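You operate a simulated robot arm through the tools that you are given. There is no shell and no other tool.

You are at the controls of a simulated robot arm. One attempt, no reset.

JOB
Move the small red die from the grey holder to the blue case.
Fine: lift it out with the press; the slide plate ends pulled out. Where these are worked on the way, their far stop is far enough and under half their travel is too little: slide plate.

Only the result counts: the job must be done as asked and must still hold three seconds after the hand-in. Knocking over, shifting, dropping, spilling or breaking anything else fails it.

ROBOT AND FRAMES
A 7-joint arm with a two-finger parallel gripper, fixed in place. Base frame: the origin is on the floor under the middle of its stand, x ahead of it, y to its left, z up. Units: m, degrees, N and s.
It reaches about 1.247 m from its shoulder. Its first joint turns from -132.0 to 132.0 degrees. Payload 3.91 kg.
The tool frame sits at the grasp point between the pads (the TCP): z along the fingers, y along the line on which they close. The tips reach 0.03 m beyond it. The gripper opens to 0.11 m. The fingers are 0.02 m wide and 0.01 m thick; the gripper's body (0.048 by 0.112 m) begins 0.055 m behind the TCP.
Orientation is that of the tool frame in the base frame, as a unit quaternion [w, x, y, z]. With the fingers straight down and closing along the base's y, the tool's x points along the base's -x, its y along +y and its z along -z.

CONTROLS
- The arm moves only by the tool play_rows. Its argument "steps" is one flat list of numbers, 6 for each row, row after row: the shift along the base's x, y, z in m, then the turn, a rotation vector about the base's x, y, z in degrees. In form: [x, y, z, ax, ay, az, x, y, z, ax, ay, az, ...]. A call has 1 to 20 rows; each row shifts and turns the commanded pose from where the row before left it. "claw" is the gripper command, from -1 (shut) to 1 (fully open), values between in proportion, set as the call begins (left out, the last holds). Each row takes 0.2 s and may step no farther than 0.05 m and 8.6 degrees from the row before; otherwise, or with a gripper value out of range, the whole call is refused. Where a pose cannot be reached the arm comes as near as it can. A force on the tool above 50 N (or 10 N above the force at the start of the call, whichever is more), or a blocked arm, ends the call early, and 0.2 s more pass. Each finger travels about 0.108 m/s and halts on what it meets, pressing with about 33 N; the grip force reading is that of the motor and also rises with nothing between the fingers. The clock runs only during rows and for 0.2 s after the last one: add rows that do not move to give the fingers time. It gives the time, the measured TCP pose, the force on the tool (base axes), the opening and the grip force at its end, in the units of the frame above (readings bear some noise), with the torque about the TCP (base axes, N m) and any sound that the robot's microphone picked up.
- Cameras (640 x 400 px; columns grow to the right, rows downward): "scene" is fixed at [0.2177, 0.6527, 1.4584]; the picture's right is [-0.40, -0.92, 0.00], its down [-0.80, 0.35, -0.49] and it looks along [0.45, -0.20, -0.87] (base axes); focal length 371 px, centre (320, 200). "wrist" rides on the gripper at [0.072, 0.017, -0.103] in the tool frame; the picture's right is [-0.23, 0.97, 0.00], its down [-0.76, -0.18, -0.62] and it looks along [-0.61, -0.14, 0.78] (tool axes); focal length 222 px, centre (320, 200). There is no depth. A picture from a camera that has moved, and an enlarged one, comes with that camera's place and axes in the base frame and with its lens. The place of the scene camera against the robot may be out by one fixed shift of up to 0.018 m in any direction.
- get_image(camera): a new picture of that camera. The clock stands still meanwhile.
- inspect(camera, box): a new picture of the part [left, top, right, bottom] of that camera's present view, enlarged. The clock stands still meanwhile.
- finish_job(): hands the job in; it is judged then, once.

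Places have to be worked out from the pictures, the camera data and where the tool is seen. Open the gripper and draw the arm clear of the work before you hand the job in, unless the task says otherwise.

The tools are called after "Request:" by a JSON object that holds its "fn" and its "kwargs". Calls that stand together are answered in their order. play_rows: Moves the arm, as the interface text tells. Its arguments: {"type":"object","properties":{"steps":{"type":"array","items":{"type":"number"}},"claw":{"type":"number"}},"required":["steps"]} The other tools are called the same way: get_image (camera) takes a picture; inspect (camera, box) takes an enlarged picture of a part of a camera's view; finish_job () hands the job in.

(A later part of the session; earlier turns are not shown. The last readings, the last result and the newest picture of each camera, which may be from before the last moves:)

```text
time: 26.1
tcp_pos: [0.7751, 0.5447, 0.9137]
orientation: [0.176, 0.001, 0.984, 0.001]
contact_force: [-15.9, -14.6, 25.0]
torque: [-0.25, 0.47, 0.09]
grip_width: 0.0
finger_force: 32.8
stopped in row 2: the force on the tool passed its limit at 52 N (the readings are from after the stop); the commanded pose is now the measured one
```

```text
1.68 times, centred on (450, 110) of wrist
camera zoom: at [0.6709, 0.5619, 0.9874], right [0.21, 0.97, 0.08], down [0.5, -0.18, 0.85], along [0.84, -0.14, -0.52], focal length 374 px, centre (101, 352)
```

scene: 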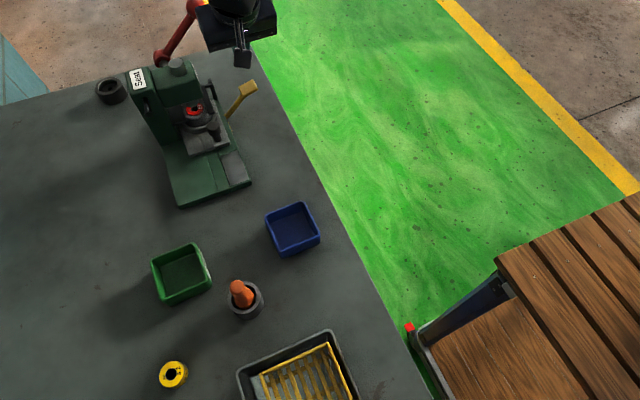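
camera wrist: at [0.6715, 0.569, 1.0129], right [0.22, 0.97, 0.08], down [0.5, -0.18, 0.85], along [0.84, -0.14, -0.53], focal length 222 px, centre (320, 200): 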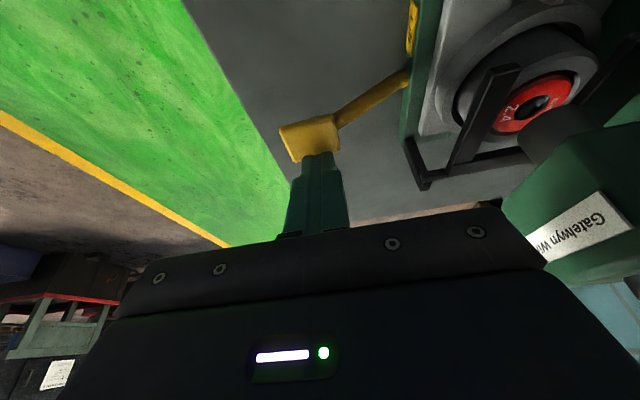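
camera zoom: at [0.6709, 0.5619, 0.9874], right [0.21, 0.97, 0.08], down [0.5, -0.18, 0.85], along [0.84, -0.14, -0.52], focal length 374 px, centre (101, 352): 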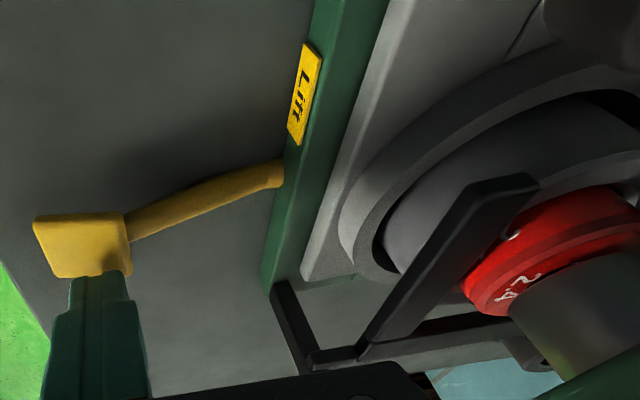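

The force passed 50 N: the lever is at its end and the die stands well out of the holder. I ease up slowly and see what the lever does.

Request:
{"fn": "play_rows", "kwargs": {"steps": [0, 0, 0.004, 0, 0, 0, 0, 0.0005, 0.005, 0, 0, 0, 0, 0.001, 0.005, 0, 0, 0, 0, 0.001, 0.006, 0, 0, 0]}}

Request:
{"fn": "inspect", "kwargs": {"camera": "scene", "box": [130, 20, 290, 140]}}

Request:
{"fn": "inspect", "kwargs": {"camera": "wrist", "box": [260, 0, 640, 220]}}

```text
time: 27.1
tcp_pos: [0.777, 0.5483, 0.9322]
orientation: [0.175, 0.001, 0.984, 0.001]
contact_force: [0.7, 0.1, 0.5]
torque: [0.04, 0.03, 0.03]
grip_width: 0.0001
finger_force: 33.5
```

```text
3.33 times, centred on (210, 80) of scene
camera zoom: at [0.2177, 0.6527, 1.4584], right [-0.4, -0.92, 0.0], down [-0.8, 0.35, -0.49], along [0.45, -0.2, -0.87], focal length 1238 px, centre (687, 600)
```

zoom: 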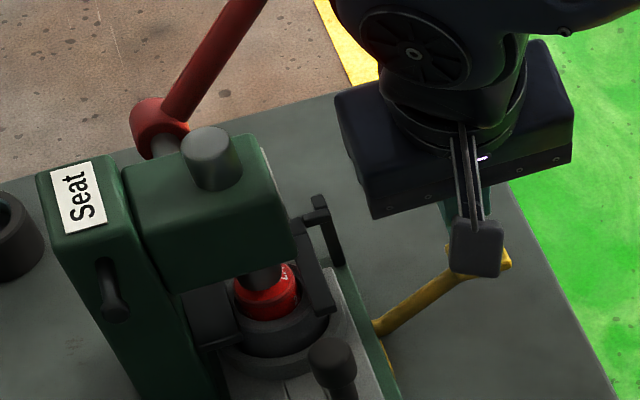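

```text
1.68 times, centred on (450, 110) of wrist
camera zoom: at [0.6726, 0.5656, 1.0048], right [0.21, 0.97, 0.08], down [0.5, -0.18, 0.85], along [0.84, -0.14, -0.52], focal length 374 px, centre (101, 352)
```

zoom: 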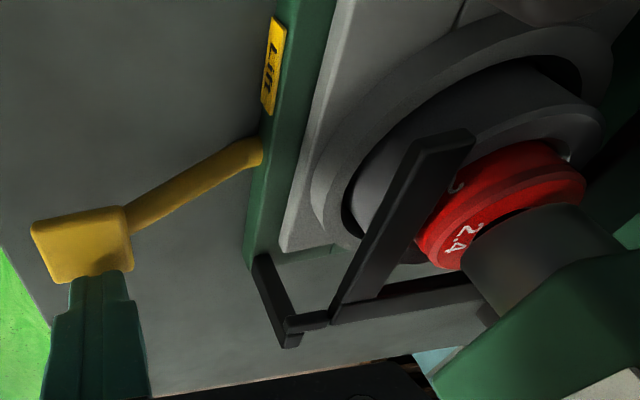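

The lever springs back with the hand while the die stays raised. I keep lifting until the lever is at rest, and then check.

Request:
{"fn": "play_rows", "kwargs": {"steps": [0, 0.001, 0.007, 0, 0, 0, 0, 0.001, 0.007, 0, 0, 0, 0, 0.001, 0.008, 0, 0, 0, 0, 0.001, 0.012, 0, 0, 0, 0, 0, 0.02, 0, 0, 0, 0, 0, 0.02, 0, 0, 0, 0, 0, 0, 0, 0, 0]}}

Request:
{"fn": "inspect", "kwargs": {"camera": "scene", "box": [130, 20, 290, 140]}}

Request:
{"fn": "inspect", "kwargs": {"camera": "wrist", "box": [260, 0, 640, 220]}}

```text
time: 28.7
tcp_pos: [0.7761, 0.5528, 1.0036]
orientation: [0.175, 0.0, 0.985, 0.002]
contact_force: [-0.3, 0.1, -0.9]
torque: [-0.05, -0.01, -0.02]
grip_width: 0.0
finger_force: 32.8
```

```text
3.33 times, centred on (210, 80) of scene
camera zoom: at [0.2177, 0.6527, 1.4584], right [-0.4, -0.92, 0.0], down [-0.8, 0.35, -0.49], along [0.45, -0.2, -0.87], focal length 1238 px, centre (687, 600)
```

zoom: 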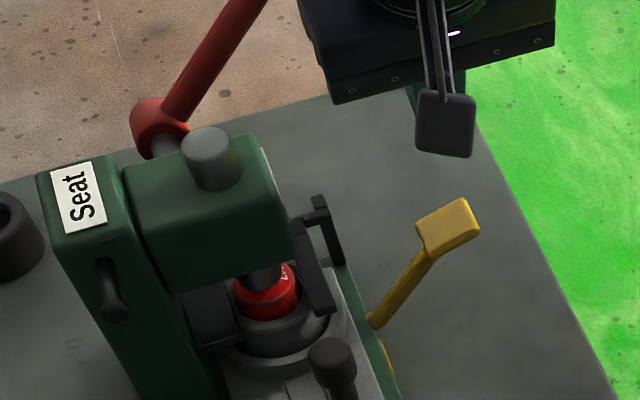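

```text
1.68 times, centred on (450, 110) of wrist
camera zoom: at [0.6722, 0.5682, 1.0773], right [0.21, 0.97, 0.08], down [0.5, -0.18, 0.85], along [0.84, -0.14, -0.52], focal length 374 px, centre (101, 352)
```

zoom: 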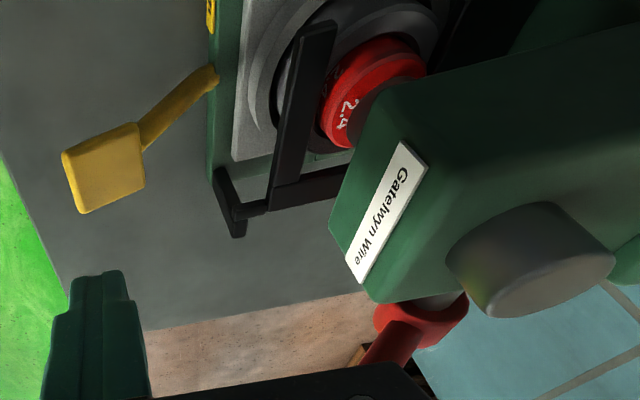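

The lever is back at rest and the die stays about 12 mm proud. Next I return to the knob (now near [0.712, 0.650]), backing away from the head first, with the gripper partly open.

Request:
{"fn": "play_rows", "kwargs": {"steps": [-0.045, 0.01, 0.01, 0, 0, 0, -0.045, 0.03, 0, 0, 0, 0, 0, 0.03, -0.01, 0, 0, 0, 0.004, 0.0285, -0.02, 0, 5, 0, 0.004, 0, -0.018, 0, 0, 0, 0, 0, 0, 0, 0, 0], "claw": -0.05}}

Request:
{"fn": "get_image", "kwargs": {"camera": "wrist"}}

Request:
{"fn": "inspect", "kwargs": {"camera": "wrist", "box": [200, 60, 460, 260]}}

```text
refused: row 2 steps farther than a row can; nothing moved
```

```text
taken
camera wrist: at [0.6722, 0.5682, 1.0773], right [0.21, 0.97, 0.08], down [0.5, -0.18, 0.85], along [0.84, -0.14, -0.52], focal length 222 px, centre (320, 200)
```

wrist: 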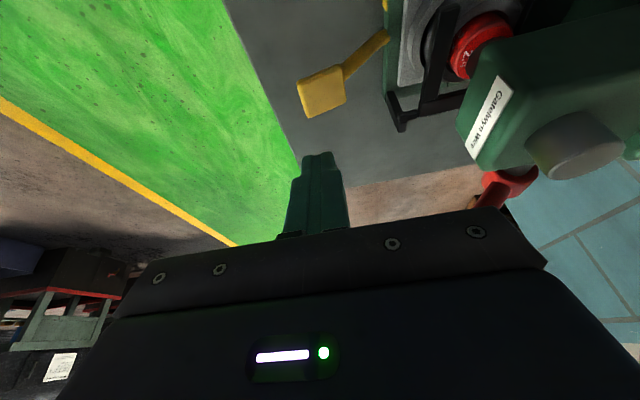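

```text
2.00 times, centred on (330, 160) of wrist
camera zoom: at [0.6722, 0.5682, 1.0773], right [0.21, 0.97, 0.08], down [0.5, -0.18, 0.85], along [0.84, -0.14, -0.52], focal length 444 px, centre (300, 280)
```

zoom: 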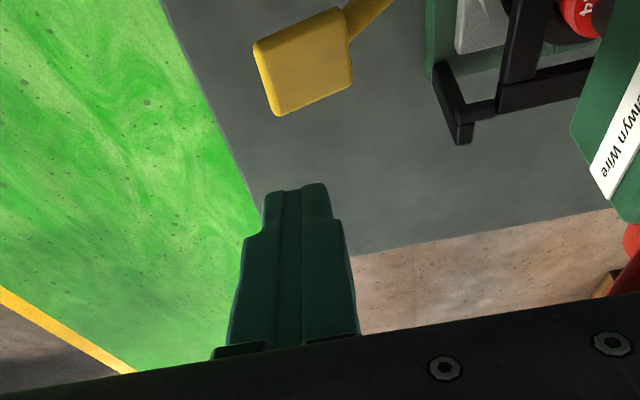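

A row was slightly too long, so nothing moved. I split the path into shorter rows.

Request:
{"fn": "play_rows", "kwargs": {"steps": [-0.04, 0.008, 0.01, 0, 0, 0, -0.04, 0.012, 0, 0, 0, 0, -0.012, 0.035, 0, 0, 0, 0, 0, 0.025, -0.01, 0, 0, 0, 0.006, 0.0185, -0.02, 0, 5, 0, 0.006, 0, -0.018, 0, 0, 0, 0, 0, 0, 0, 0, 0], "claw": -0.05}}

Request:
{"fn": "get_image", "kwargs": {"camera": "wrist"}}

Request:
{"fn": "inspect", "kwargs": {"camera": "wrist", "box": [200, 60, 460, 260]}}

```text
time: 30.3
tcp_pos: [0.6957, 0.6488, 0.9674]
orientation: [0.133, 0.001, 0.991, 0.0]
contact_force: [-0.4, 0.3, 0.4]
torque: [0.03, 0.01, 0.0]
grip_width: 0.0523
finger_force: 0.1
```

```text
taken
camera wrist: at [0.599, 0.6657, 1.0493], right [0.22, 0.97, 0.06], down [0.57, -0.18, 0.8], along [0.79, -0.14, -0.6], focal length 222 px, centre (320, 200)
```

wrist: 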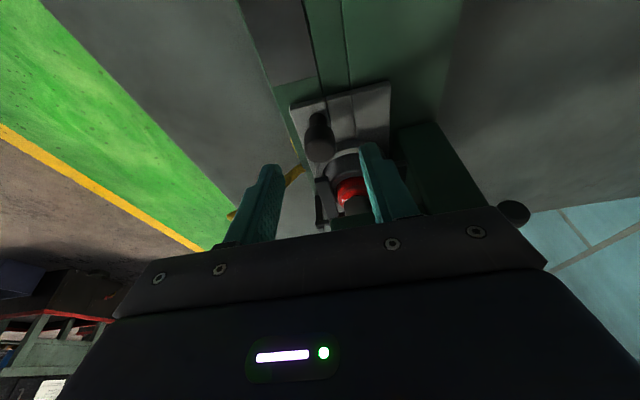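

```text
2.00 times, centred on (330, 160) of wrist
camera zoom: at [0.599, 0.6657, 1.0493], right [0.22, 0.97, 0.06], down [0.57, -0.18, 0.8], along [0.79, -0.14, -0.6], focal length 444 px, centre (300, 280)
```

zoom: 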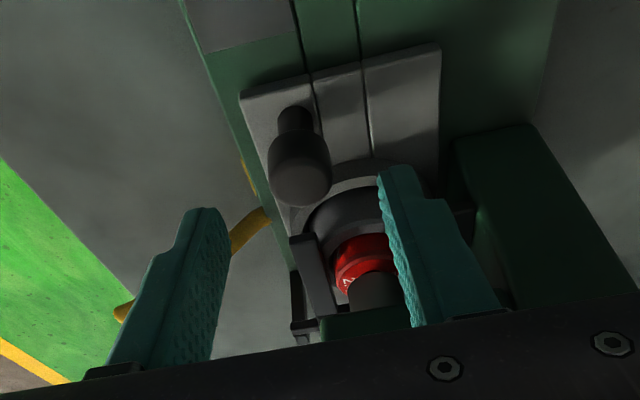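

Alignment matches the first grip (knob near x≈0.709). I lower over it and close.

Request:
{"fn": "play_rows", "kwargs": {"steps": [0.004, 0.0007, -0.017, 0, 0, 0, 0.003, 0, -0.017, 0, 0, 0, 0.003, 0, -0.0155, 0, 0, 0, 0, 0, 0, 0, 0, 0]}}

Request:
{"fn": "play_rows", "kwargs": {"steps": [0, 0, 0, 0, 0, 0, 0, 0, 0, 0, 0, 0, 0, 0, 0, 0, 0, 0], "claw": -1}}

```text
time: 31.3
tcp_pos: [0.7037, 0.6483, 0.9201]
orientation: [0.132, 0.0, 0.991, 0.002]
contact_force: [-0.1, -0.3, -0.5]
torque: [0.0, -0.05, 0.01]
grip_width: 0.0521
finger_force: 0.1
```

```text
time: 32.1
tcp_pos: [0.7036, 0.6504, 0.9195]
orientation: [0.133, 0.0, 0.991, 0.002]
contact_force: [0.2, 12.4, -0.8]
torque: [-0.22, -0.03, 0.07]
grip_width: 0.0239
finger_force: 45.4
```

Gripped again (0.0239 m). I pull the plate outward gently, with slight y relief.

Request:
{"fn": "play_rows", "kwargs": {"steps": [-0.004, 0.001, 0, 0, 0, 0, -0.006, 0, 0, 0, 0, 0, -0.006, 0, 0, 0, 0, 0]}}

Request:
{"fn": "inspect", "kwargs": {"camera": "scene", "box": [130, 20, 290, 140]}}

Request:
{"fn": "get_image", "kwargs": {"camera": "wrist"}}

```text
time: 32.9
tcp_pos: [0.6895, 0.6496, 0.9194]
orientation: [0.133, 0.001, 0.991, 0.0]
contact_force: [1.3, -6.5, 13.4]
torque: [-0.57, 0.54, -0.06]
grip_width: 0.0238
finger_force: 44.7
```

```text
3.33 times, centred on (210, 80) of scene
camera zoom: at [0.2177, 0.6527, 1.4584], right [-0.4, -0.92, 0.0], down [-0.8, 0.35, -0.49], along [0.45, -0.2, -0.87], focal length 1238 px, centre (687, 600)
```

zoom: 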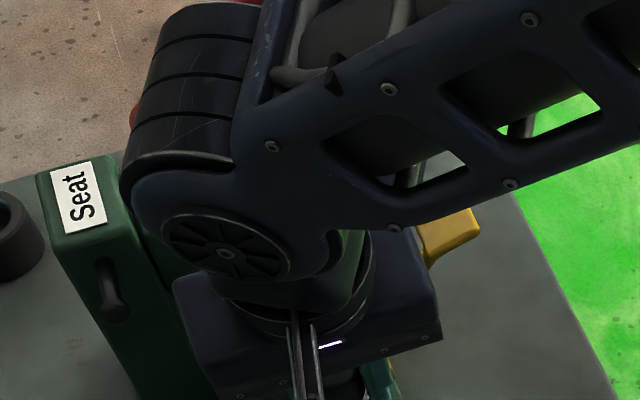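

```text
taken
camera wrist: at [0.592, 0.6665, 1.0009], right [0.22, 0.97, 0.06], down [0.57, -0.18, 0.8], along [0.79, -0.14, -0.59], focal length 222 px, centre (320, 200)
```

wrist: 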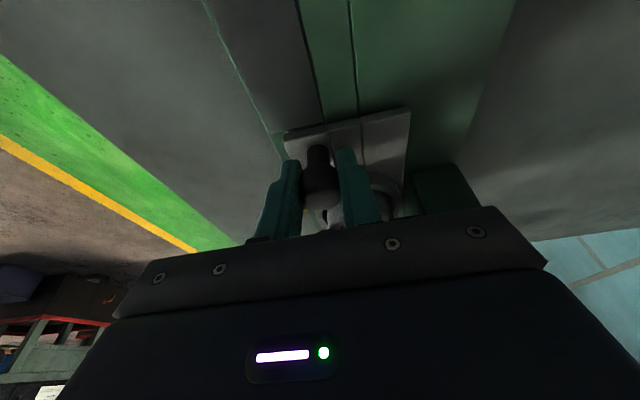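

Forces are small. I keep pulling the plate.

Request:
{"fn": "play_rows", "kwargs": {"steps": [-0.006, 0, 0.0005, 0, 0, 0, -0.006, 0, 0, 0, 0, 0, -0.006, 0, 0, 0, 0, 0, -0.006, 0, 0, 0, 0, 0]}}

```text
time: 33.9
tcp_pos: [0.6662, 0.6496, 0.9191]
orientation: [0.133, 0.001, 0.991, 0.0]
contact_force: [0.2, -48.4, 8.4]
torque: [-0.01, -0.92, -0.17]
grip_width: 0.0236
finger_force: 44.9
```

The side force rose to −48 N; I ease the hand toward −y before continuing.

Request:
{"fn": "play_rows", "kwargs": {"steps": [0, -0.002, -0.0003, 0, 0, 0, -0.002, -0.002, 0, 0, 0, 0, 0, 0, 0, 0, 0, 0]}}

```text
time: 34.7
tcp_pos: [0.6611, 0.65, 0.9194]
orientation: [0.132, 0.0, 0.991, 0.001]
contact_force: [-0.7, -26.3, 7.4]
torque: [-0.48, 0.77, 0.08]
grip_width: 0.0236
finger_force: 44.9
```

Request:
{"fn": "play_rows", "kwargs": {"steps": [0, -0.002, 0, 0, 0, 0, 0, 0, 0, 0, 0, 0]}}

```text
time: 35.3
tcp_pos: [0.6616, 0.65, 0.9187]
orientation: [0.132, 0.0, 0.991, 0.003]
contact_force: [-0.1, 8.0, 2.7]
torque: [-0.11, 0.61, 0.15]
grip_width: 0.0236
finger_force: 44.9
```

The side load is relieved (8 N). I pull on in smaller batches, checking the force.

Request:
{"fn": "play_rows", "kwargs": {"steps": [-0.005, 0, 0, 0, 0, 0, -0.005, 0, 0, 0, 0, 0, -0.005, 0, 0, 0, 0, 0]}}

```text
time: 36.1
tcp_pos: [0.6487, 0.6498, 0.9186]
orientation: [0.133, 0.0, 0.991, 0.002]
contact_force: [-0.6, 40.3, 2.6]
torque: [0.01, -0.57, 0.28]
grip_width: 0.0239
finger_force: 45.0
```

Request:
{"fn": "play_rows", "kwargs": {"steps": [0, 0.0025, 0, 0, 0, 0, -0.003, 0.0005, 0, 0, 0, 0, 0, 0, 0, 0, 0, 0]}}

```text
time: 36.9
tcp_pos: [0.6456, 0.6496, 0.9185]
orientation: [0.133, 0.002, 0.991, 0.001]
contact_force: [0.8, 17.5, 18.9]
torque: [-0.32, 0.09, -0.15]
grip_width: 0.0238
finger_force: 44.6
```

Side force now 17 N and vertical 19 N; I relieve both a bit and continue the pull.

Request:
{"fn": "play_rows", "kwargs": {"steps": [-0.005, 0.0015, 0.001, 0, 0, 0, -0.005, 0.0005, 0.0003, 0, 0, 0]}}

Request:
{"fn": "get_image", "kwargs": {"camera": "wrist"}}

Request:
{"fn": "inspect", "kwargs": {"camera": "scene", "box": [130, 50, 290, 190]}}

```text
time: 37.5
tcp_pos: [0.6361, 0.6505, 0.92]
orientation: [0.133, 0.002, 0.991, 0.0]
contact_force: [0.4, -14.2, 14.6]
torque: [-0.03, -0.85, -0.11]
grip_width: 0.0237
finger_force: 45.0
```

```text
taken
camera wrist: at [0.539, 0.6668, 1.0009], right [0.22, 0.97, 0.06], down [0.57, -0.18, 0.8], along [0.79, -0.14, -0.6], focal length 222 px, centre (320, 200)
```

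wrist: 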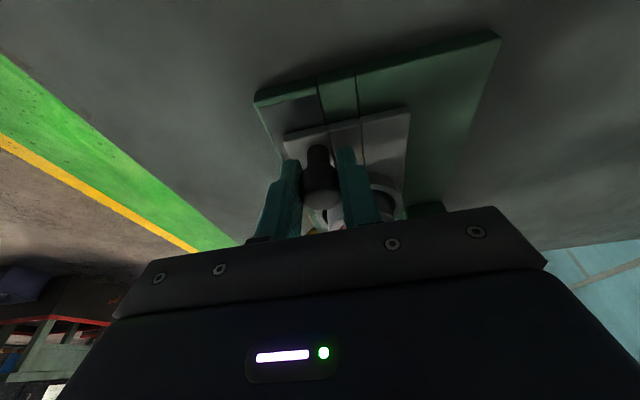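

```text
2.86 times, centred on (210, 120) of scene
camera zoom: at [0.2177, 0.6527, 1.4584], right [-0.4, -0.92, 0.0], down [-0.8, 0.35, -0.49], along [0.45, -0.2, -0.87], focal length 1061 px, centre (634, 429)
```

zoom: 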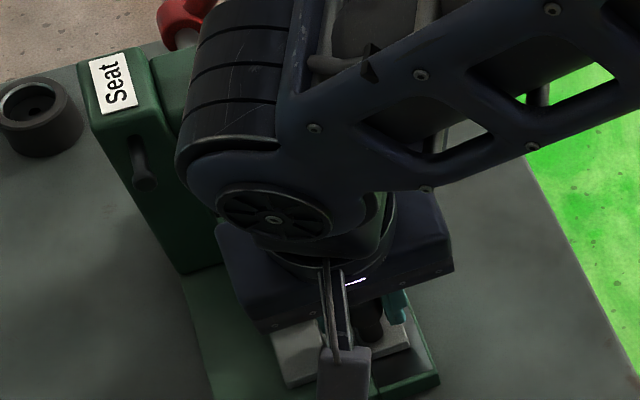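

About 0.023 m remains to the outer stop. I continue with small relief.

Request:
{"fn": "play_rows", "kwargs": {"steps": [-0.005, -0.0008, 0.0005, 0, 0, 0, -0.005, 0, 0.0003, 0, 0, 0]}}

```text
time: 38.1
tcp_pos: [0.6258, 0.6503, 0.918]
orientation: [0.132, 0.001, 0.991, 0.0]
contact_force: [0.2, -15.0, 4.9]
torque: [-0.31, -0.9, 0.16]
grip_width: 0.0236
finger_force: 45.3
```

Request:
{"fn": "play_rows", "kwargs": {"steps": [-0.005, -0.0012, 0, 0, 0, 0, -0.005, -0.0003, 0, 0, 0, 0]}}

```text
time: 38.7
tcp_pos: [0.6151, 0.6501, 0.9178]
orientation: [0.132, 0.0, 0.991, 0.001]
contact_force: [-0.6, -8.5, -9.2]
torque: [-0.33, -0.14, 0.01]
grip_width: 0.024
finger_force: 45.2
```

The plate is nearly at its original pulled-out position. I take the last millimetres slowly until the stop is felt.

Request:
{"fn": "play_rows", "kwargs": {"steps": [-0.003, -0.0005, -0.0003, 0, 0, 0, -0.003, 0, 0, 0, 0, 0]}}

```text
time: 39.3
tcp_pos: [0.6122, 0.6483, 0.9193]
orientation: [0.133, 0.001, 0.991, 0.002]
contact_force: [35.7, 20.4, -14.4]
torque: [-0.33, -0.14, 0.01]
grip_width: 0.024
finger_force: 45.4
```

Outer stop reached (+36 N in x). I relax the pull, open the fingers, and back off.

Request:
{"fn": "play_rows", "kwargs": {"steps": [0.002, 0.001, -0.0005, 0, 0, 0, 0, 0, 0, 0, 0, 0]}}

Request:
{"fn": "play_rows", "kwargs": {"steps": [0, 0, 0, 0, 0, 0, 0, 0, 0, 0, 0, 0, 0, 0, 0, 0, 0, 0], "claw": -0.05}}

Request:
{"fn": "play_rows", "kwargs": {"steps": [-0.006, 0, 0.02, 0, 0, 0, -0.01, 0, 0.025, 0, 0, 0, -0.02, 0, 0.02, 0, 0, 0, 0, 0, 0, 0, 0, 0]}}

Request:
{"fn": "inspect", "kwargs": {"camera": "wrist", "box": [220, 40, 460, 230]}}

```text
time: 39.9
tcp_pos: [0.6111, 0.6504, 0.9206]
orientation: [0.132, 0.001, 0.991, 0.001]
contact_force: [14.5, -5.0, 7.5]
torque: [-0.67, -0.24, 0.05]
grip_width: 0.0237
finger_force: 45.4
```

```text
time: 40.7
tcp_pos: [0.6117, 0.6504, 0.9196]
orientation: [0.132, 0.001, 0.991, 0.001]
contact_force: [0.1, -0.4, 0.1]
torque: [-0.01, -0.04, -0.01]
grip_width: 0.0525
finger_force: 0.1
```

```text
time: 41.7
tcp_pos: [0.5781, 0.6506, 0.983]
orientation: [0.132, 0.001, 0.991, 0.001]
contact_force: [-0.6, 0.2, 0.9]
torque: [-0.01, 0.01, 0.0]
grip_width: 0.052
finger_force: 0.0
```

```text
2.11 times, centred on (340, 135) of wrist
camera zoom: at [0.4806, 0.6674, 1.0649], right [0.22, 0.97, 0.06], down [0.57, -0.18, 0.8], along [0.79, -0.14, -0.6], focal length 468 px, centre (278, 337)
```

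zoom: 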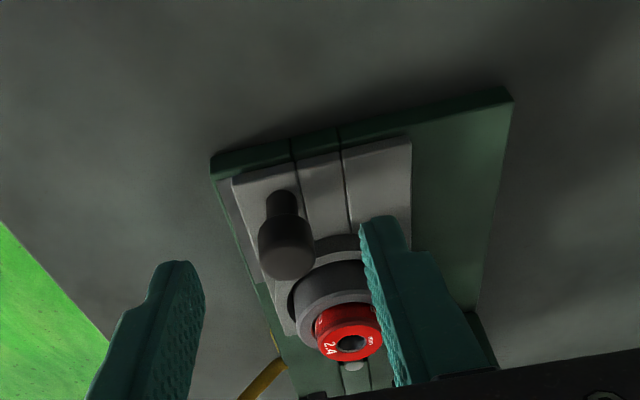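

The plate is fully out and the die stands about 12 mm proud of the holder (top near z≈0.931). I bring the hand upright above it for a close look.

Request:
{"fn": "play_rows", "kwargs": {"steps": [0, 0.005, 0.03, 0, 7.6, 0, 0.033, 0.006, 0, 0, 7.6, 0, 0.035, 0.006, 0, 0, 0, 0, 0.03, 0, -0.005, 0, 0, 0, 0, 0, 0, 0, 0, 0, 0, 0, 0, 0, 0, 0], "claw": 0.1}}

Request:
{"fn": "get_image", "kwargs": {"camera": "wrist"}}

Request:
{"fn": "inspect", "kwargs": {"camera": "wrist", "box": [240, 90, 400, 210]}}

Request:
{"fn": "inspect", "kwargs": {"camera": "scene", "box": [140, 90, 300, 220]}}

```text
time: 43.1
tcp_pos: [0.6709, 0.6671, 1.0076]
orientation: [0.0, 0.0, 1.0, 0.001]
contact_force: [0.3, 0.2, 0.1]
torque: [0.02, 0.03, 0.03]
grip_width: 0.0602
finger_force: 0.0
```

```text
taken
camera wrist: at [0.5987, 0.6845, 1.1125], right [0.23, 0.97, 0.0], down [0.76, -0.18, 0.62], along [0.61, -0.14, -0.78], focal length 222 px, centre (320, 200)
```

wrist: 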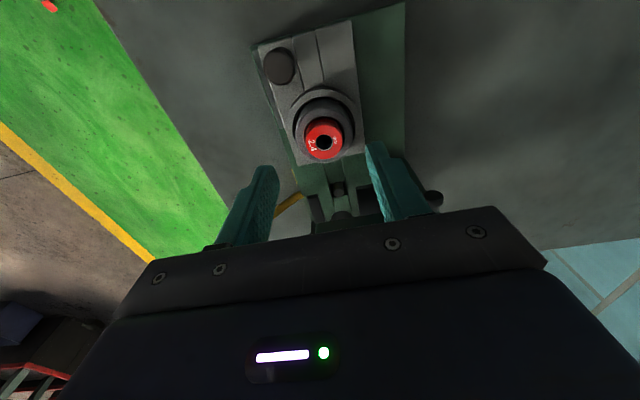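

```text
3.33 times, centred on (320, 150) of wrist
camera zoom: at [0.5987, 0.6845, 1.1125], right [0.23, 0.97, 0.0], down [0.76, -0.18, 0.62], along [0.61, -0.14, -0.78], focal length 740 px, centre (320, 367)
```

zoom: 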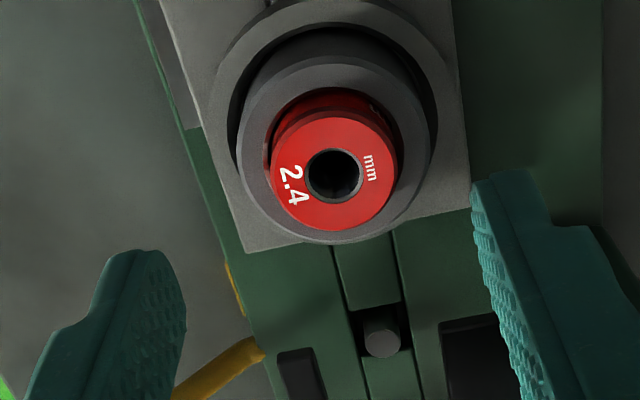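

```text
3.08 times, centred on (220, 155) of scene
camera zoom: at [0.2177, 0.6527, 1.4584], right [-0.4, -0.92, 0.0], down [-0.8, 0.35, -0.49], along [0.45, -0.2, -0.87], focal length 1143 px, centre (628, 338)
```

zoom: 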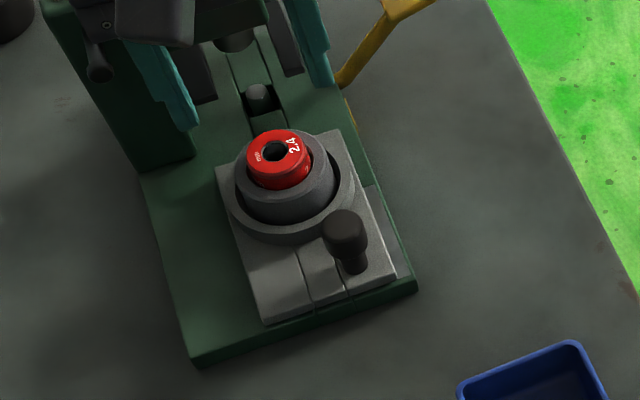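

The die top is about 0.032 m across, centred near [0.677, 0.669, 0.933]. I go down partway and recheck before gripping.

Request:
{"fn": "play_rows", "kwargs": {"steps": [0.003, 0.001, -0.018, 0, 0, 0, 0.003, 0.0003, -0.018, 0, 0, 0, 0, 0, 0, 0, 0, 0, 0, 0, 0, 0, 0, 0]}}

Request:
{"fn": "inspect", "kwargs": {"camera": "wrist", "box": [220, 90, 420, 240]}}

Request:
{"fn": "inspect", "kwargs": {"camera": "scene", "box": [140, 70, 300, 200]}}

```text
time: 44.1
tcp_pos: [0.677, 0.6683, 0.9735]
orientation: [0.0, 0.001, 1.0, 0.001]
contact_force: [-0.4, -0.5, -0.4]
torque: [-0.01, 0.02, 0.02]
grip_width: 0.0605
finger_force: 0.1
```

```text
2.67 times, centred on (320, 165) of wrist
camera zoom: at [0.6057, 0.685, 1.0775], right [0.23, 0.97, 0.0], down [0.76, -0.18, 0.62], along [0.61, -0.14, -0.78], focal length 592 px, centre (320, 293)
```

zoom: 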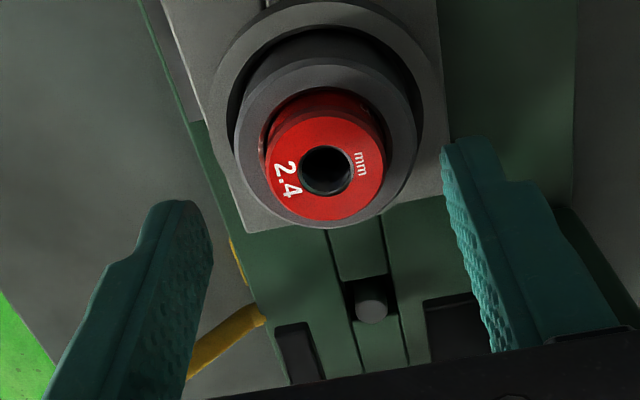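

```text
3.08 times, centred on (220, 135) of scene
camera zoom: at [0.2177, 0.6527, 1.4584], right [-0.4, -0.92, 0.0], down [-0.8, 0.35, -0.49], along [0.45, -0.2, -0.87], focal length 1143 px, centre (628, 400)
```

zoom: 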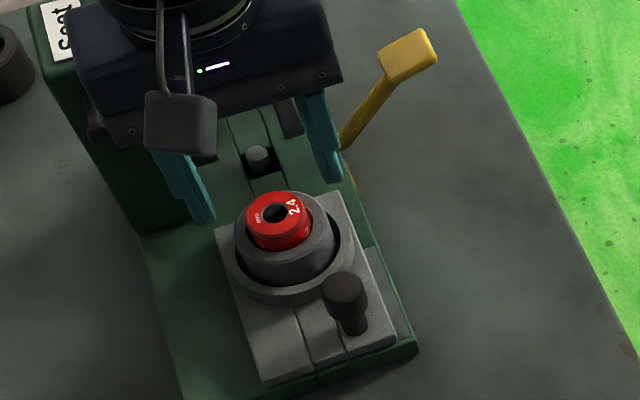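

Die centre confirmed near [0.676, 0.6695]. I lower so the tips are just above the holder rim (tips at about z 0.923), then close.

Request:
{"fn": "play_rows", "kwargs": {"steps": [-0.001, 0.0015, -0.011, 0, 0, 0, 0, 0, -0.011, 0, 0, 0, 0, 0, 0, 0, 0, 0]}}

Request:
{"fn": "inspect", "kwargs": {"camera": "wrist", "box": [220, 90, 420, 240]}}

Request:
{"fn": "inspect", "kwargs": {"camera": "scene", "box": [160, 90, 260, 170]}}

```text
time: 44.9
tcp_pos: [0.6775, 0.6702, 0.9501]
orientation: [0.001, 0.001, 1.0, 0.001]
contact_force: [0.4, 0.3, 0.5]
torque: [-0.01, 0.03, 0.03]
grip_width: 0.0605
finger_force: 0.0
```

```text
2.67 times, centred on (320, 165) of wrist
camera zoom: at [0.605, 0.687, 1.0559], right [0.23, 0.97, 0.0], down [0.76, -0.18, 0.62], along [0.61, -0.14, -0.78], focal length 592 px, centre (320, 293)
```

zoom: 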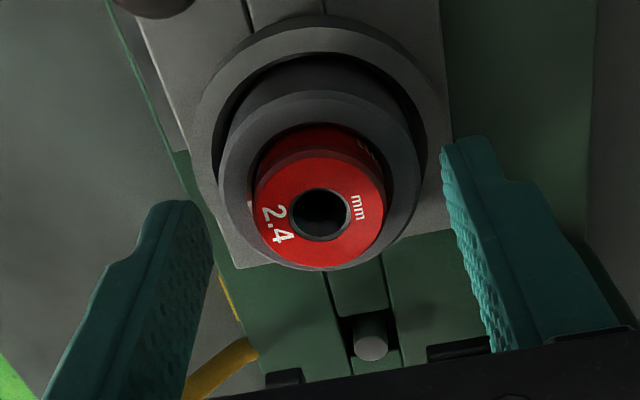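

```text
5.00 times, centred on (210, 130) of scene
camera zoom: at [0.2177, 0.6527, 1.4584], right [-0.4, -0.92, 0.0], down [-0.8, 0.35, -0.49], along [0.45, -0.2, -0.87], focal length 1857 px, centre (870, 550)
```

zoom: 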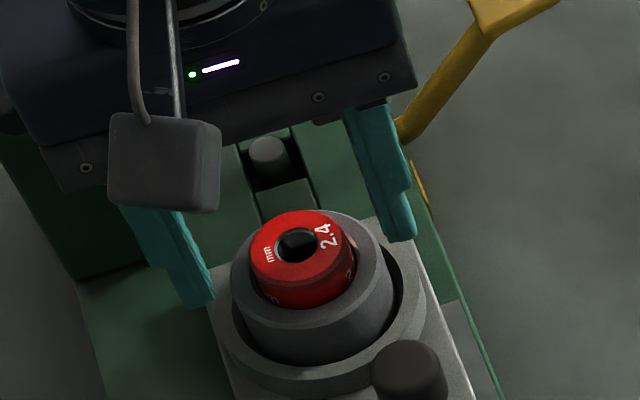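

Fingers straddle the die evenly just above the rim. I close on it.

Request:
{"fn": "play_rows", "kwargs": {"steps": [0, 0, 0, 0, 0, 0, 0, 0, 0, 0, 0, 0, 0, 0, 0, 0, 0, 0, 0, 0, 0, 0, 0, 0], "claw": -1}}

Request:
{"fn": "inspect", "kwargs": {"camera": "wrist", "box": [220, 90, 420, 240]}}

Request:
{"fn": "inspect", "kwargs": {"camera": "scene", "box": [160, 90, 260, 170]}}

```text
time: 45.9
tcp_pos: [0.6776, 0.6707, 0.9503]
orientation: [0.0, 0.001, 1.0, 0.001]
contact_force: [0.0, -0.2, 0.2]
torque: [-0.01, 0.03, -0.01]
grip_width: 0.0331
finger_force: 32.6
```

```text
2.67 times, centred on (320, 165) of wrist
camera zoom: at [0.605, 0.687, 1.0558], right [0.23, 0.97, 0.0], down [0.76, -0.18, 0.62], along [0.61, -0.14, -0.78], focal length 592 px, centre (320, 293)
```

zoom: 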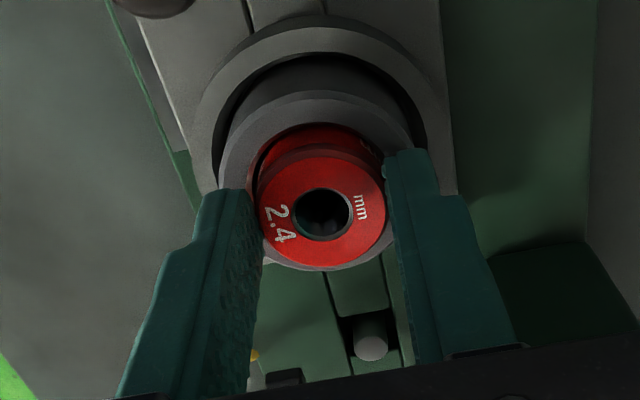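

```text
5.00 times, centred on (210, 130) of scene
camera zoom: at [0.2177, 0.6527, 1.4584], right [-0.4, -0.92, 0.0], down [-0.8, 0.35, -0.49], along [0.45, -0.2, -0.87], focal length 1857 px, centre (870, 550)
```

zoom: 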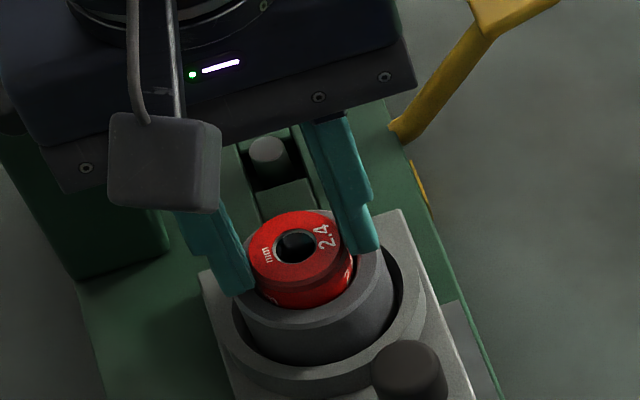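

The die is gripped at 0.033 m. I lift straight up slowly, watching the force.

Request:
{"fn": "play_rows", "kwargs": {"steps": [0, 0, 0.003, 0, 0, 0, 0, 0, 0.004, 0, 0, 0, 0, 0, 0.004, 0, 0, 0]}}

Request:
{"fn": "inspect", "kwargs": {"camera": "scene", "box": [160, 90, 260, 170]}}

```text
time: 46.7
tcp_pos: [0.6783, 0.6692, 0.9629]
orientation: [0.0, 0.0, 1.0, 0.001]
contact_force: [-0.4, 0.0, -2.5]
torque: [0.0, 0.02, 0.01]
grip_width: 0.0327
finger_force: 32.7
```

```text
5.00 times, centred on (210, 130) of scene
camera zoom: at [0.2177, 0.6527, 1.4584], right [-0.4, -0.92, 0.0], down [-0.8, 0.35, -0.49], along [0.45, -0.2, -0.87], focal length 1857 px, centre (870, 550)
```

zoom: 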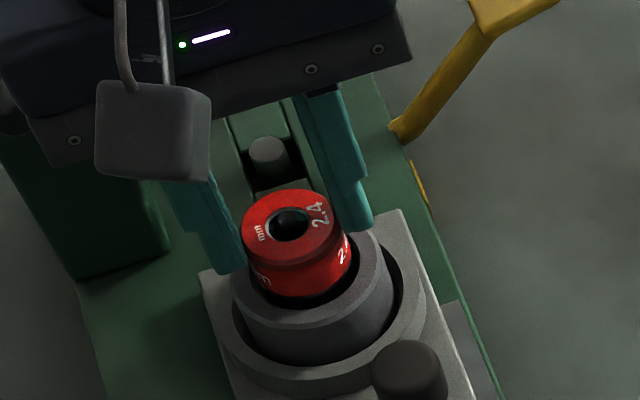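

The die comes up freely with the grip. I keep lifting until it is fully clear.

Request:
{"fn": "play_rows", "kwargs": {"steps": [0, 0, 0.006, 0, 0, 0, 0, 0, 0.008, 0, 0, 0, 0, 0, 0.01, 0, 0, 0, 0, 0, 0.015, 0, 0, 0, 0, 0, 0.02, 0, 0, 0, 0, 0, 0.02, 0, 0, 0, 0, 0, 0, 0, 0, 0]}}

Request:
{"fn": "get_image", "kwargs": {"camera": "scene"}}

Request:
{"fn": "get_image", "kwargs": {"camera": "wrist"}}

```text
time: 48.3
tcp_pos: [0.6794, 0.6679, 1.0418]
orientation: [0.0, 0.001, 1.0, 0.001]
contact_force: [0.0, -0.8, -1.7]
torque: [-0.02, 0.0, 0.0]
grip_width: 0.0331
finger_force: 33.1
```

```text
taken
```

scene: 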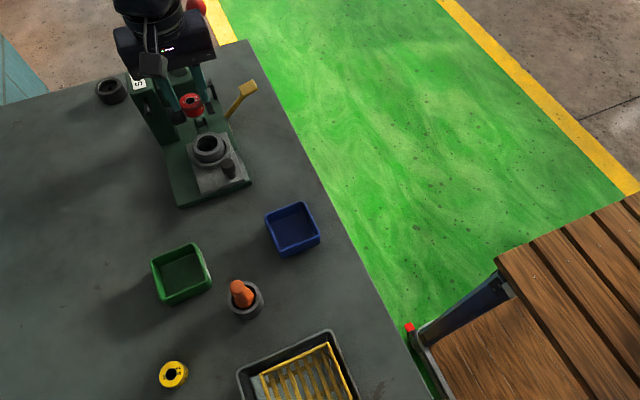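

```text
taken
camera wrist: at [0.6076, 0.6849, 1.1463], right [0.23, 0.97, 0.0], down [0.76, -0.18, 0.62], along [0.61, -0.14, -0.78], focal length 222 px, centre (320, 200)
```

wrist: 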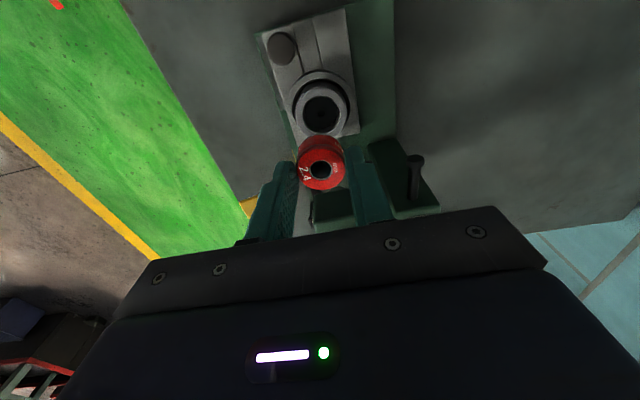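

The die is out and held. I carry it level toward the blue case (estimated near [0.475, 0.582]) and then look down with the wrist camera.

Request:
{"fn": "play_rows", "kwargs": {"steps": [-0.02, -0.008, 0, 0, 0, 0, -0.033, -0.014, 0, 0, 0, 0, -0.033, -0.014, 0, 0, 0, 0, -0.033, -0.014, 0, 0, 0, 0, -0.033, -0.014, 0, 0, 0, 0, -0.025, -0.012, 0, 0, 0, 0, -0.015, -0.008, 0, 0, 0, 0, 0, 0, 0, 0, 0, 0]}}

Request:
{"fn": "get_image", "kwargs": {"camera": "wrist"}}

Request:
{"fn": "get_image", "kwargs": {"camera": "scene"}}

```text
time: 50.1
tcp_pos: [0.4882, 0.5863, 1.0423]
orientation: [0.0, 0.001, 1.0, 0.001]
contact_force: [-0.6, 0.8, -1.6]
torque: [0.0, 0.02, 0.0]
grip_width: 0.0328
finger_force: 33.3
```

```text
taken
camera wrist: at [0.4154, 0.6028, 1.1474], right [0.23, 0.97, 0.0], down [0.76, -0.18, 0.62], along [0.61, -0.14, -0.78], focal length 222 px, centre (320, 200)
```

wrist: 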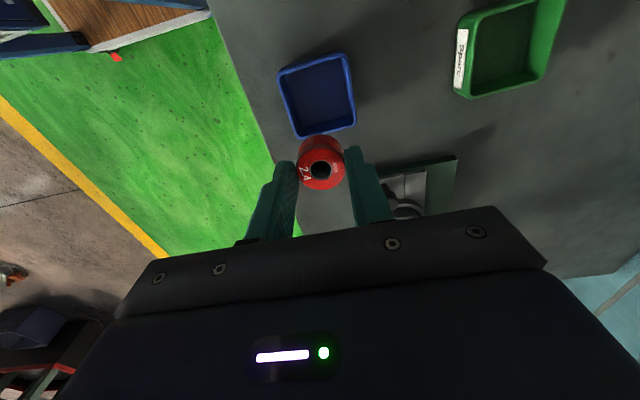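

```text
taken
```

scene: 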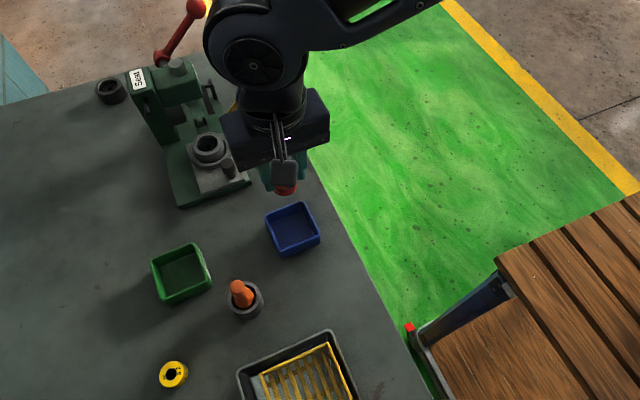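

The case is almost directly below the die. I enlarge the view to fix its rim and floor.

Request:
{"fn": "inspect", "kwargs": {"camera": "wrist", "box": [240, 20, 400, 200]}}

Request:
{"fn": "inspect", "kwargs": {"camera": "scene", "box": [220, 150, 360, 270]}}

```text
2.22 times, centred on (320, 110) of wrist
camera zoom: at [0.4154, 0.6028, 1.1474], right [0.23, 0.97, 0.0], down [0.76, -0.18, 0.62], along [0.61, -0.14, -0.78], focal length 494 px, centre (320, 400)
```

zoom: 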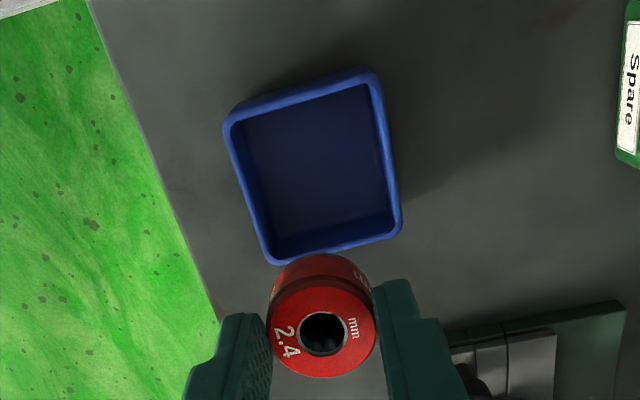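

```text
3.33 times, centred on (290, 210) of scene
camera zoom: at [0.2177, 0.6527, 1.4584], right [-0.4, -0.92, 0.0], down [-0.8, 0.35, -0.49], along [0.45, -0.2, -0.87], focal length 1238 px, centre (420, 167)
```

zoom: 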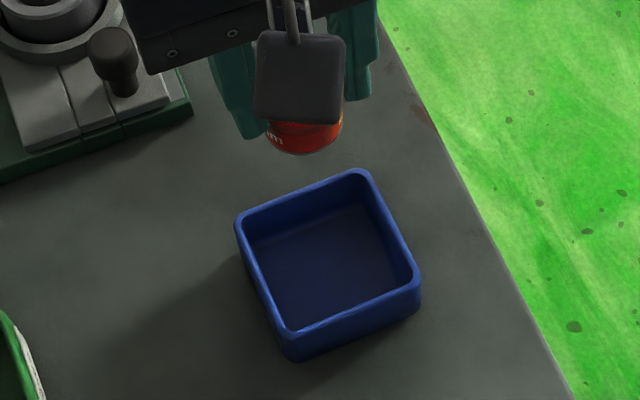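

The case is about 0.072 m square, centred near [0.482, 0.586], with its rim near z≈0.885. I lower the die to just above rim level and recheck the centring.

Request:
{"fn": "play_rows", "kwargs": {"steps": [-0.003, 0, -0.03, 0, 0, 0, -0.0025, 0, -0.03, 0, 0, 0, 0, 0, -0.03, 0, 0, 0, 0, 0, -0.015, 0, 0, 0, 0, 0, 0, 0, 0, 0, 0, 0, 0, 0, 0, 0]}}

Request:
{"fn": "inspect", "kwargs": {"camera": "wrist", "box": [220, 60, 420, 230]}}

Request:
{"fn": "inspect", "kwargs": {"camera": "scene", "box": [220, 150, 360, 270]}}

```text
time: 51.5
tcp_pos: [0.4814, 0.5857, 0.9364]
orientation: [0.001, 0.001, 1.0, 0.001]
contact_force: [0.1, -0.5, -1.5]
torque: [0.06, 0.01, -0.01]
grip_width: 0.0327
finger_force: 33.5
```

```text
2.35 times, centred on (320, 145) of wrist
camera zoom: at [0.4083, 0.6016, 1.0419], right [0.23, 0.97, 0.0], down [0.76, -0.18, 0.62], along [0.61, -0.14, -0.78], focal length 523 px, centre (320, 329)
```

zoom: 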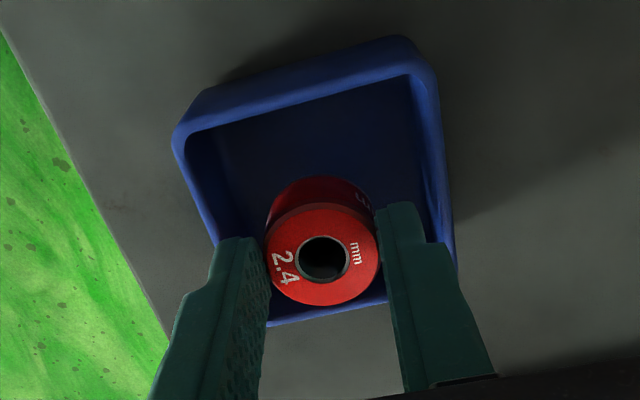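

```text
3.33 times, centred on (290, 210) of scene
camera zoom: at [0.2177, 0.6527, 1.4584], right [-0.4, -0.92, 0.0], down [-0.8, 0.35, -0.49], along [0.45, -0.2, -0.87], focal length 1238 px, centre (420, 167)
```

zoom: 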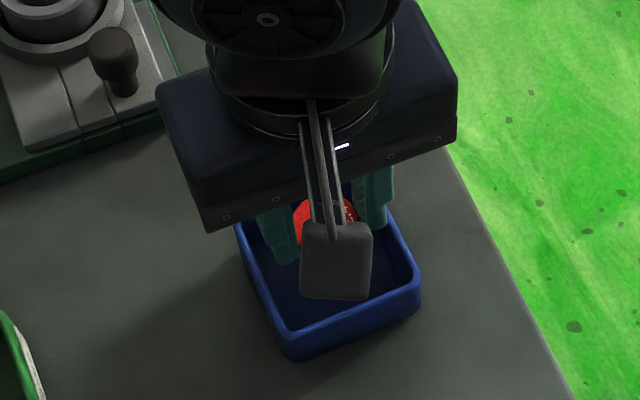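

The rim seems higher than I first thought (about z 0.90, case about 5 cm deep), centre about [0.478, 0.588]. I shift slightly to centre the fingers between the side walls and look again.

Request:
{"fn": "play_rows", "kwargs": {"steps": [-0.002, 0.003, 0, 0, 0, 0, 0, 0, 0, 0, 0, 0, 0, 0, 0, 0, 0, 0]}}

Request:
{"fn": "inspect", "kwargs": {"camera": "wrist", "box": [230, 70, 410, 220]}}

Request:
{"fn": "inspect", "kwargs": {"camera": "scene", "box": [245, 180, 345, 265]}}

```text
time: 52.3
tcp_pos: [0.4809, 0.5892, 0.9378]
orientation: [0.0, 0.001, 1.0, 0.001]
contact_force: [0.2, -0.6, -1.2]
torque: [-0.01, -0.03, -0.01]
grip_width: 0.0329
finger_force: 33.2
```

```text
2.67 times, centred on (320, 145) of wrist
camera zoom: at [0.4071, 0.6047, 1.0417], right [0.23, 0.97, 0.0], down [0.76, -0.18, 0.62], along [0.61, -0.14, -0.78], focal length 592 px, centre (320, 347)
```

zoom: 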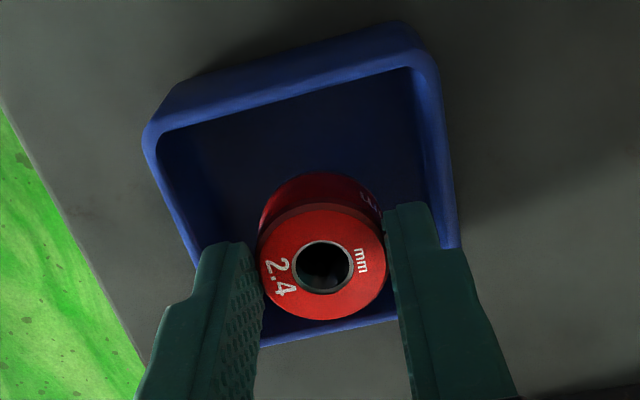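

```text
4.71 times, centred on (295, 222) of scene
camera zoom: at [0.2177, 0.6527, 1.4584], right [-0.4, -0.92, 0.0], down [-0.8, 0.35, -0.49], along [0.45, -0.2, -0.87], focal length 1748 px, centre (438, 94)
```

zoom: 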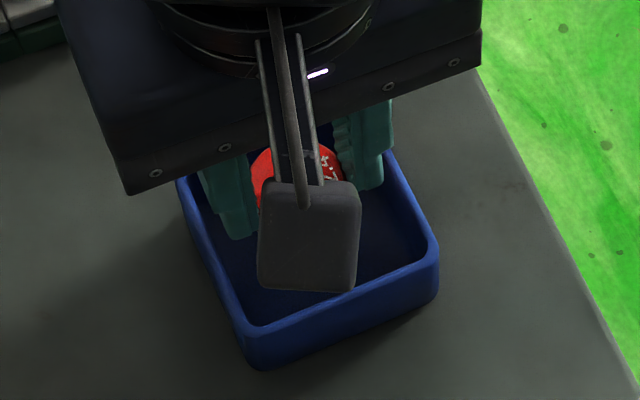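

The fingers look centred between the walls with about 2.5 mm on each side. I lower the die further inside in small steps, keeping the wider finger part above the rim.

Request:
{"fn": "play_rows", "kwargs": {"steps": [-0.001, 0, -0.005, 0, 0, 0, 0, 0, -0.005, 0, 0, 0, 0, 0, 0, 0, 0, 0]}}

Request:
{"fn": "inspect", "kwargs": {"camera": "wrist", "box": [230, 70, 410, 220]}}

Request:
{"fn": "inspect", "kwargs": {"camera": "scene", "box": [245, 180, 345, 265]}}

```text
time: 53.1
tcp_pos: [0.4778, 0.5895, 0.9257]
orientation: [-0.001, 0.002, 1.0, 0.001]
contact_force: [0.4, -0.7, -1.9]
torque: [-0.01, 0.0, -0.01]
grip_width: 0.0327
finger_force: 33.4
```

```text
2.67 times, centred on (320, 145) of wrist
camera zoom: at [0.4057, 0.6057, 1.0302], right [0.23, 0.97, 0.0], down [0.76, -0.18, 0.62], along [0.61, -0.14, -0.78], focal length 592 px, centre (320, 347)
```

zoom: 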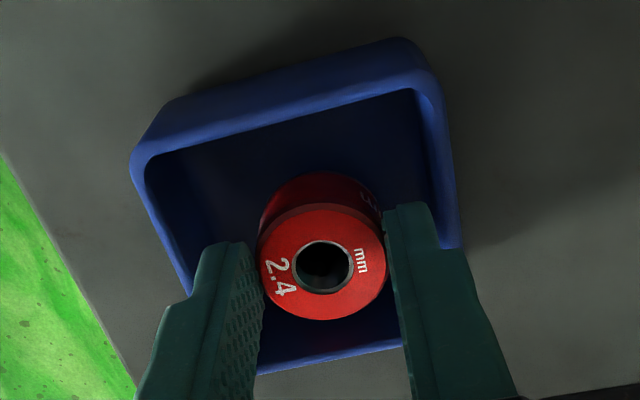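

```text
4.71 times, centred on (295, 222) of scene
camera zoom: at [0.2177, 0.6527, 1.4584], right [-0.4, -0.92, 0.0], down [-0.8, 0.35, -0.49], along [0.45, -0.2, -0.87], focal length 1748 px, centre (438, 94)
```

zoom: 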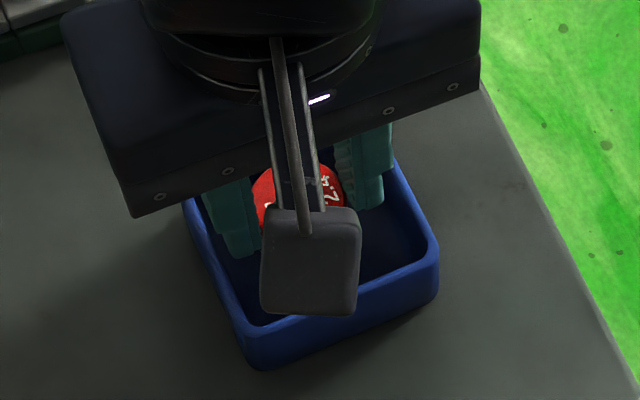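

Rim height now comes out at z≈0.905 and the table at about 0.866, so the die bottom should be roughly 1 cm above the case floor. I lower in small steps and watch for touch.

Request:
{"fn": "play_rows", "kwargs": {"steps": [0, -0.0003, -0.003, 0, 0, 0, 0, 0, -0.002, 0, 0, 0]}}

```text
time: 53.7
tcp_pos: [0.4785, 0.5884, 0.9215]
orientation: [0.0, 0.001, 1.0, 0.001]
contact_force: [-0.1, 0.3, -1.6]
torque: [0.02, 0.02, 0.0]
grip_width: 0.0328
finger_force: 33.1
```

Request:
{"fn": "play_rows", "kwargs": {"steps": [0, 0, -0.002, 0, 0, 0, 0, 0, -0.001, 0, 0, 0]}}

```text
time: 54.3
tcp_pos: [0.4785, 0.5896, 0.9179]
orientation: [0.001, 0.001, 1.0, 0.001]
contact_force: [0.4, 0.8, -1.1]
torque: [0.0, -0.03, 0.03]
grip_width: 0.0327
finger_force: 33.1
```

No touch yet. I go down another 2–3 mm.

Request:
{"fn": "play_rows", "kwargs": {"steps": [0, 0, -0.0015, 0, 0, 0, 0, 0, -0.0015, 0, 0, 0]}}

Request:
{"fn": "inspect", "kwargs": {"camera": "wrist", "box": [230, 70, 410, 220]}}

Request:
{"fn": "inspect", "kwargs": {"camera": "scene", "box": [245, 180, 345, 265]}}

```text
time: 54.9
tcp_pos: [0.4784, 0.5872, 0.9165]
orientation: [0.0, 0.0, 1.0, 0.0]
contact_force: [0.4, -0.3, -0.5]
torque: [-0.01, 0.03, 0.01]
grip_width: 0.0329
finger_force: 33.6
```

```text
2.67 times, centred on (320, 145) of wrist
camera zoom: at [0.4058, 0.6048, 1.0208], right [0.23, 0.97, 0.0], down [0.76, -0.18, 0.62], along [0.61, -0.14, -0.78], focal length 592 px, centre (320, 347)
```

zoom: 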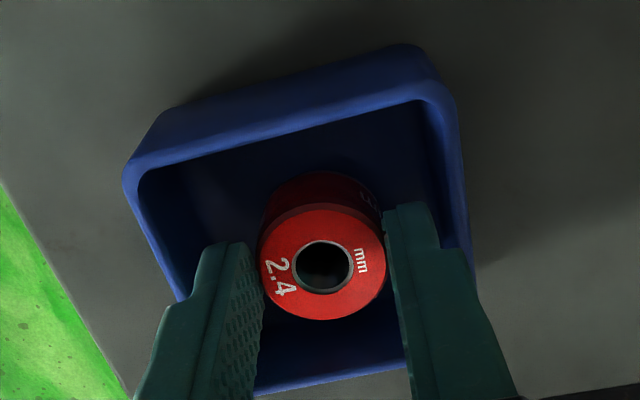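

```text
4.71 times, centred on (295, 222) of scene
camera zoom: at [0.2177, 0.6527, 1.4584], right [-0.4, -0.92, 0.0], down [-0.8, 0.35, -0.49], along [0.45, -0.2, -0.87], focal length 1748 px, centre (438, 94)
```

zoom: 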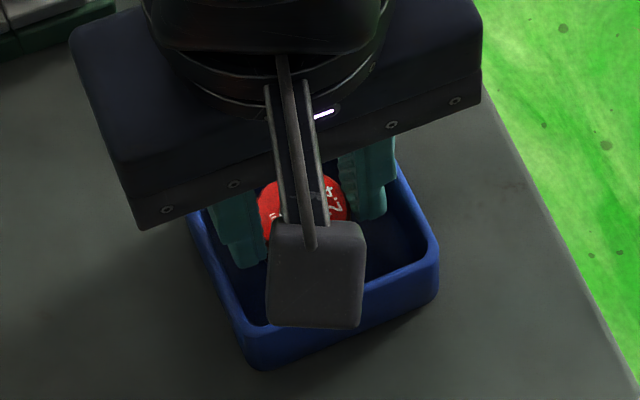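

Still free. I take two more 1 mm steps, staying above the finger step's limit.

Request:
{"fn": "play_rows", "kwargs": {"steps": [0, 0, -0.001, 0, 0, 0, 0, 0, -0.001, 0, 0, 0, 0, 0, 0, 0, 0, 0]}}

```text
time: 55.7
tcp_pos: [0.4783, 0.5889, 0.9145]
orientation: [0.001, 0.001, 1.0, 0.001]
contact_force: [0.5, 0.4, -1.9]
torque: [0.03, 0.0, 0.02]
grip_width: 0.0324
finger_force: 33.2
```

The die is within a few millimetres of the case floor. I release it by opening the fingers only slightly so they stay clear of the walls.

Request:
{"fn": "play_rows", "kwargs": {"steps": [0, 0, 0, 0, 0, 0, 0, 0, 0, 0, 0, 0, 0, 0, 0, 0, 0, 0], "claw": -0.35}}

Request:
{"fn": "inspect", "kwargs": {"camera": "wrist", "box": [230, 70, 410, 220]}}

Request:
{"fn": "inspect", "kwargs": {"camera": "scene", "box": [245, 180, 345, 265]}}

```text
time: 56.5
tcp_pos: [0.4784, 0.5888, 0.9141]
orientation: [0.0, 0.001, 1.0, 0.001]
contact_force: [0.4, -0.5, 0.3]
torque: [-0.04, 0.01, 0.03]
grip_width: 0.0357
finger_force: 0.1
```

```text
2.67 times, centred on (320, 145) of wrist
camera zoom: at [0.4058, 0.6051, 1.0181], right [0.23, 0.97, 0.0], down [0.76, -0.18, 0.62], along [0.61, -0.14, -0.78], focal length 592 px, centre (320, 347)
```

zoom: 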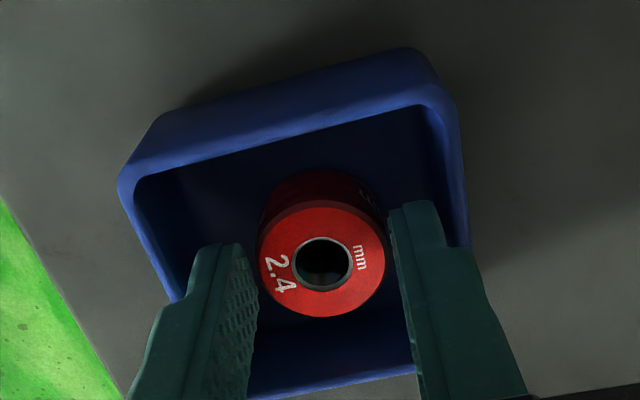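

```text
4.71 times, centred on (295, 222) of scene
camera zoom: at [0.2177, 0.6527, 1.4584], right [-0.4, -0.92, 0.0], down [-0.8, 0.35, -0.49], along [0.45, -0.2, -0.87], focal length 1748 px, centre (438, 94)
```

zoom: 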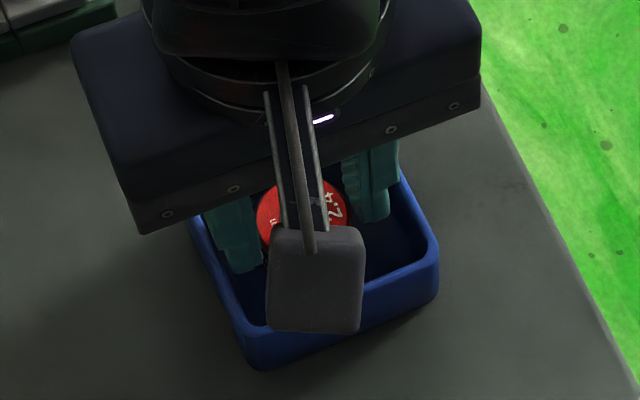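

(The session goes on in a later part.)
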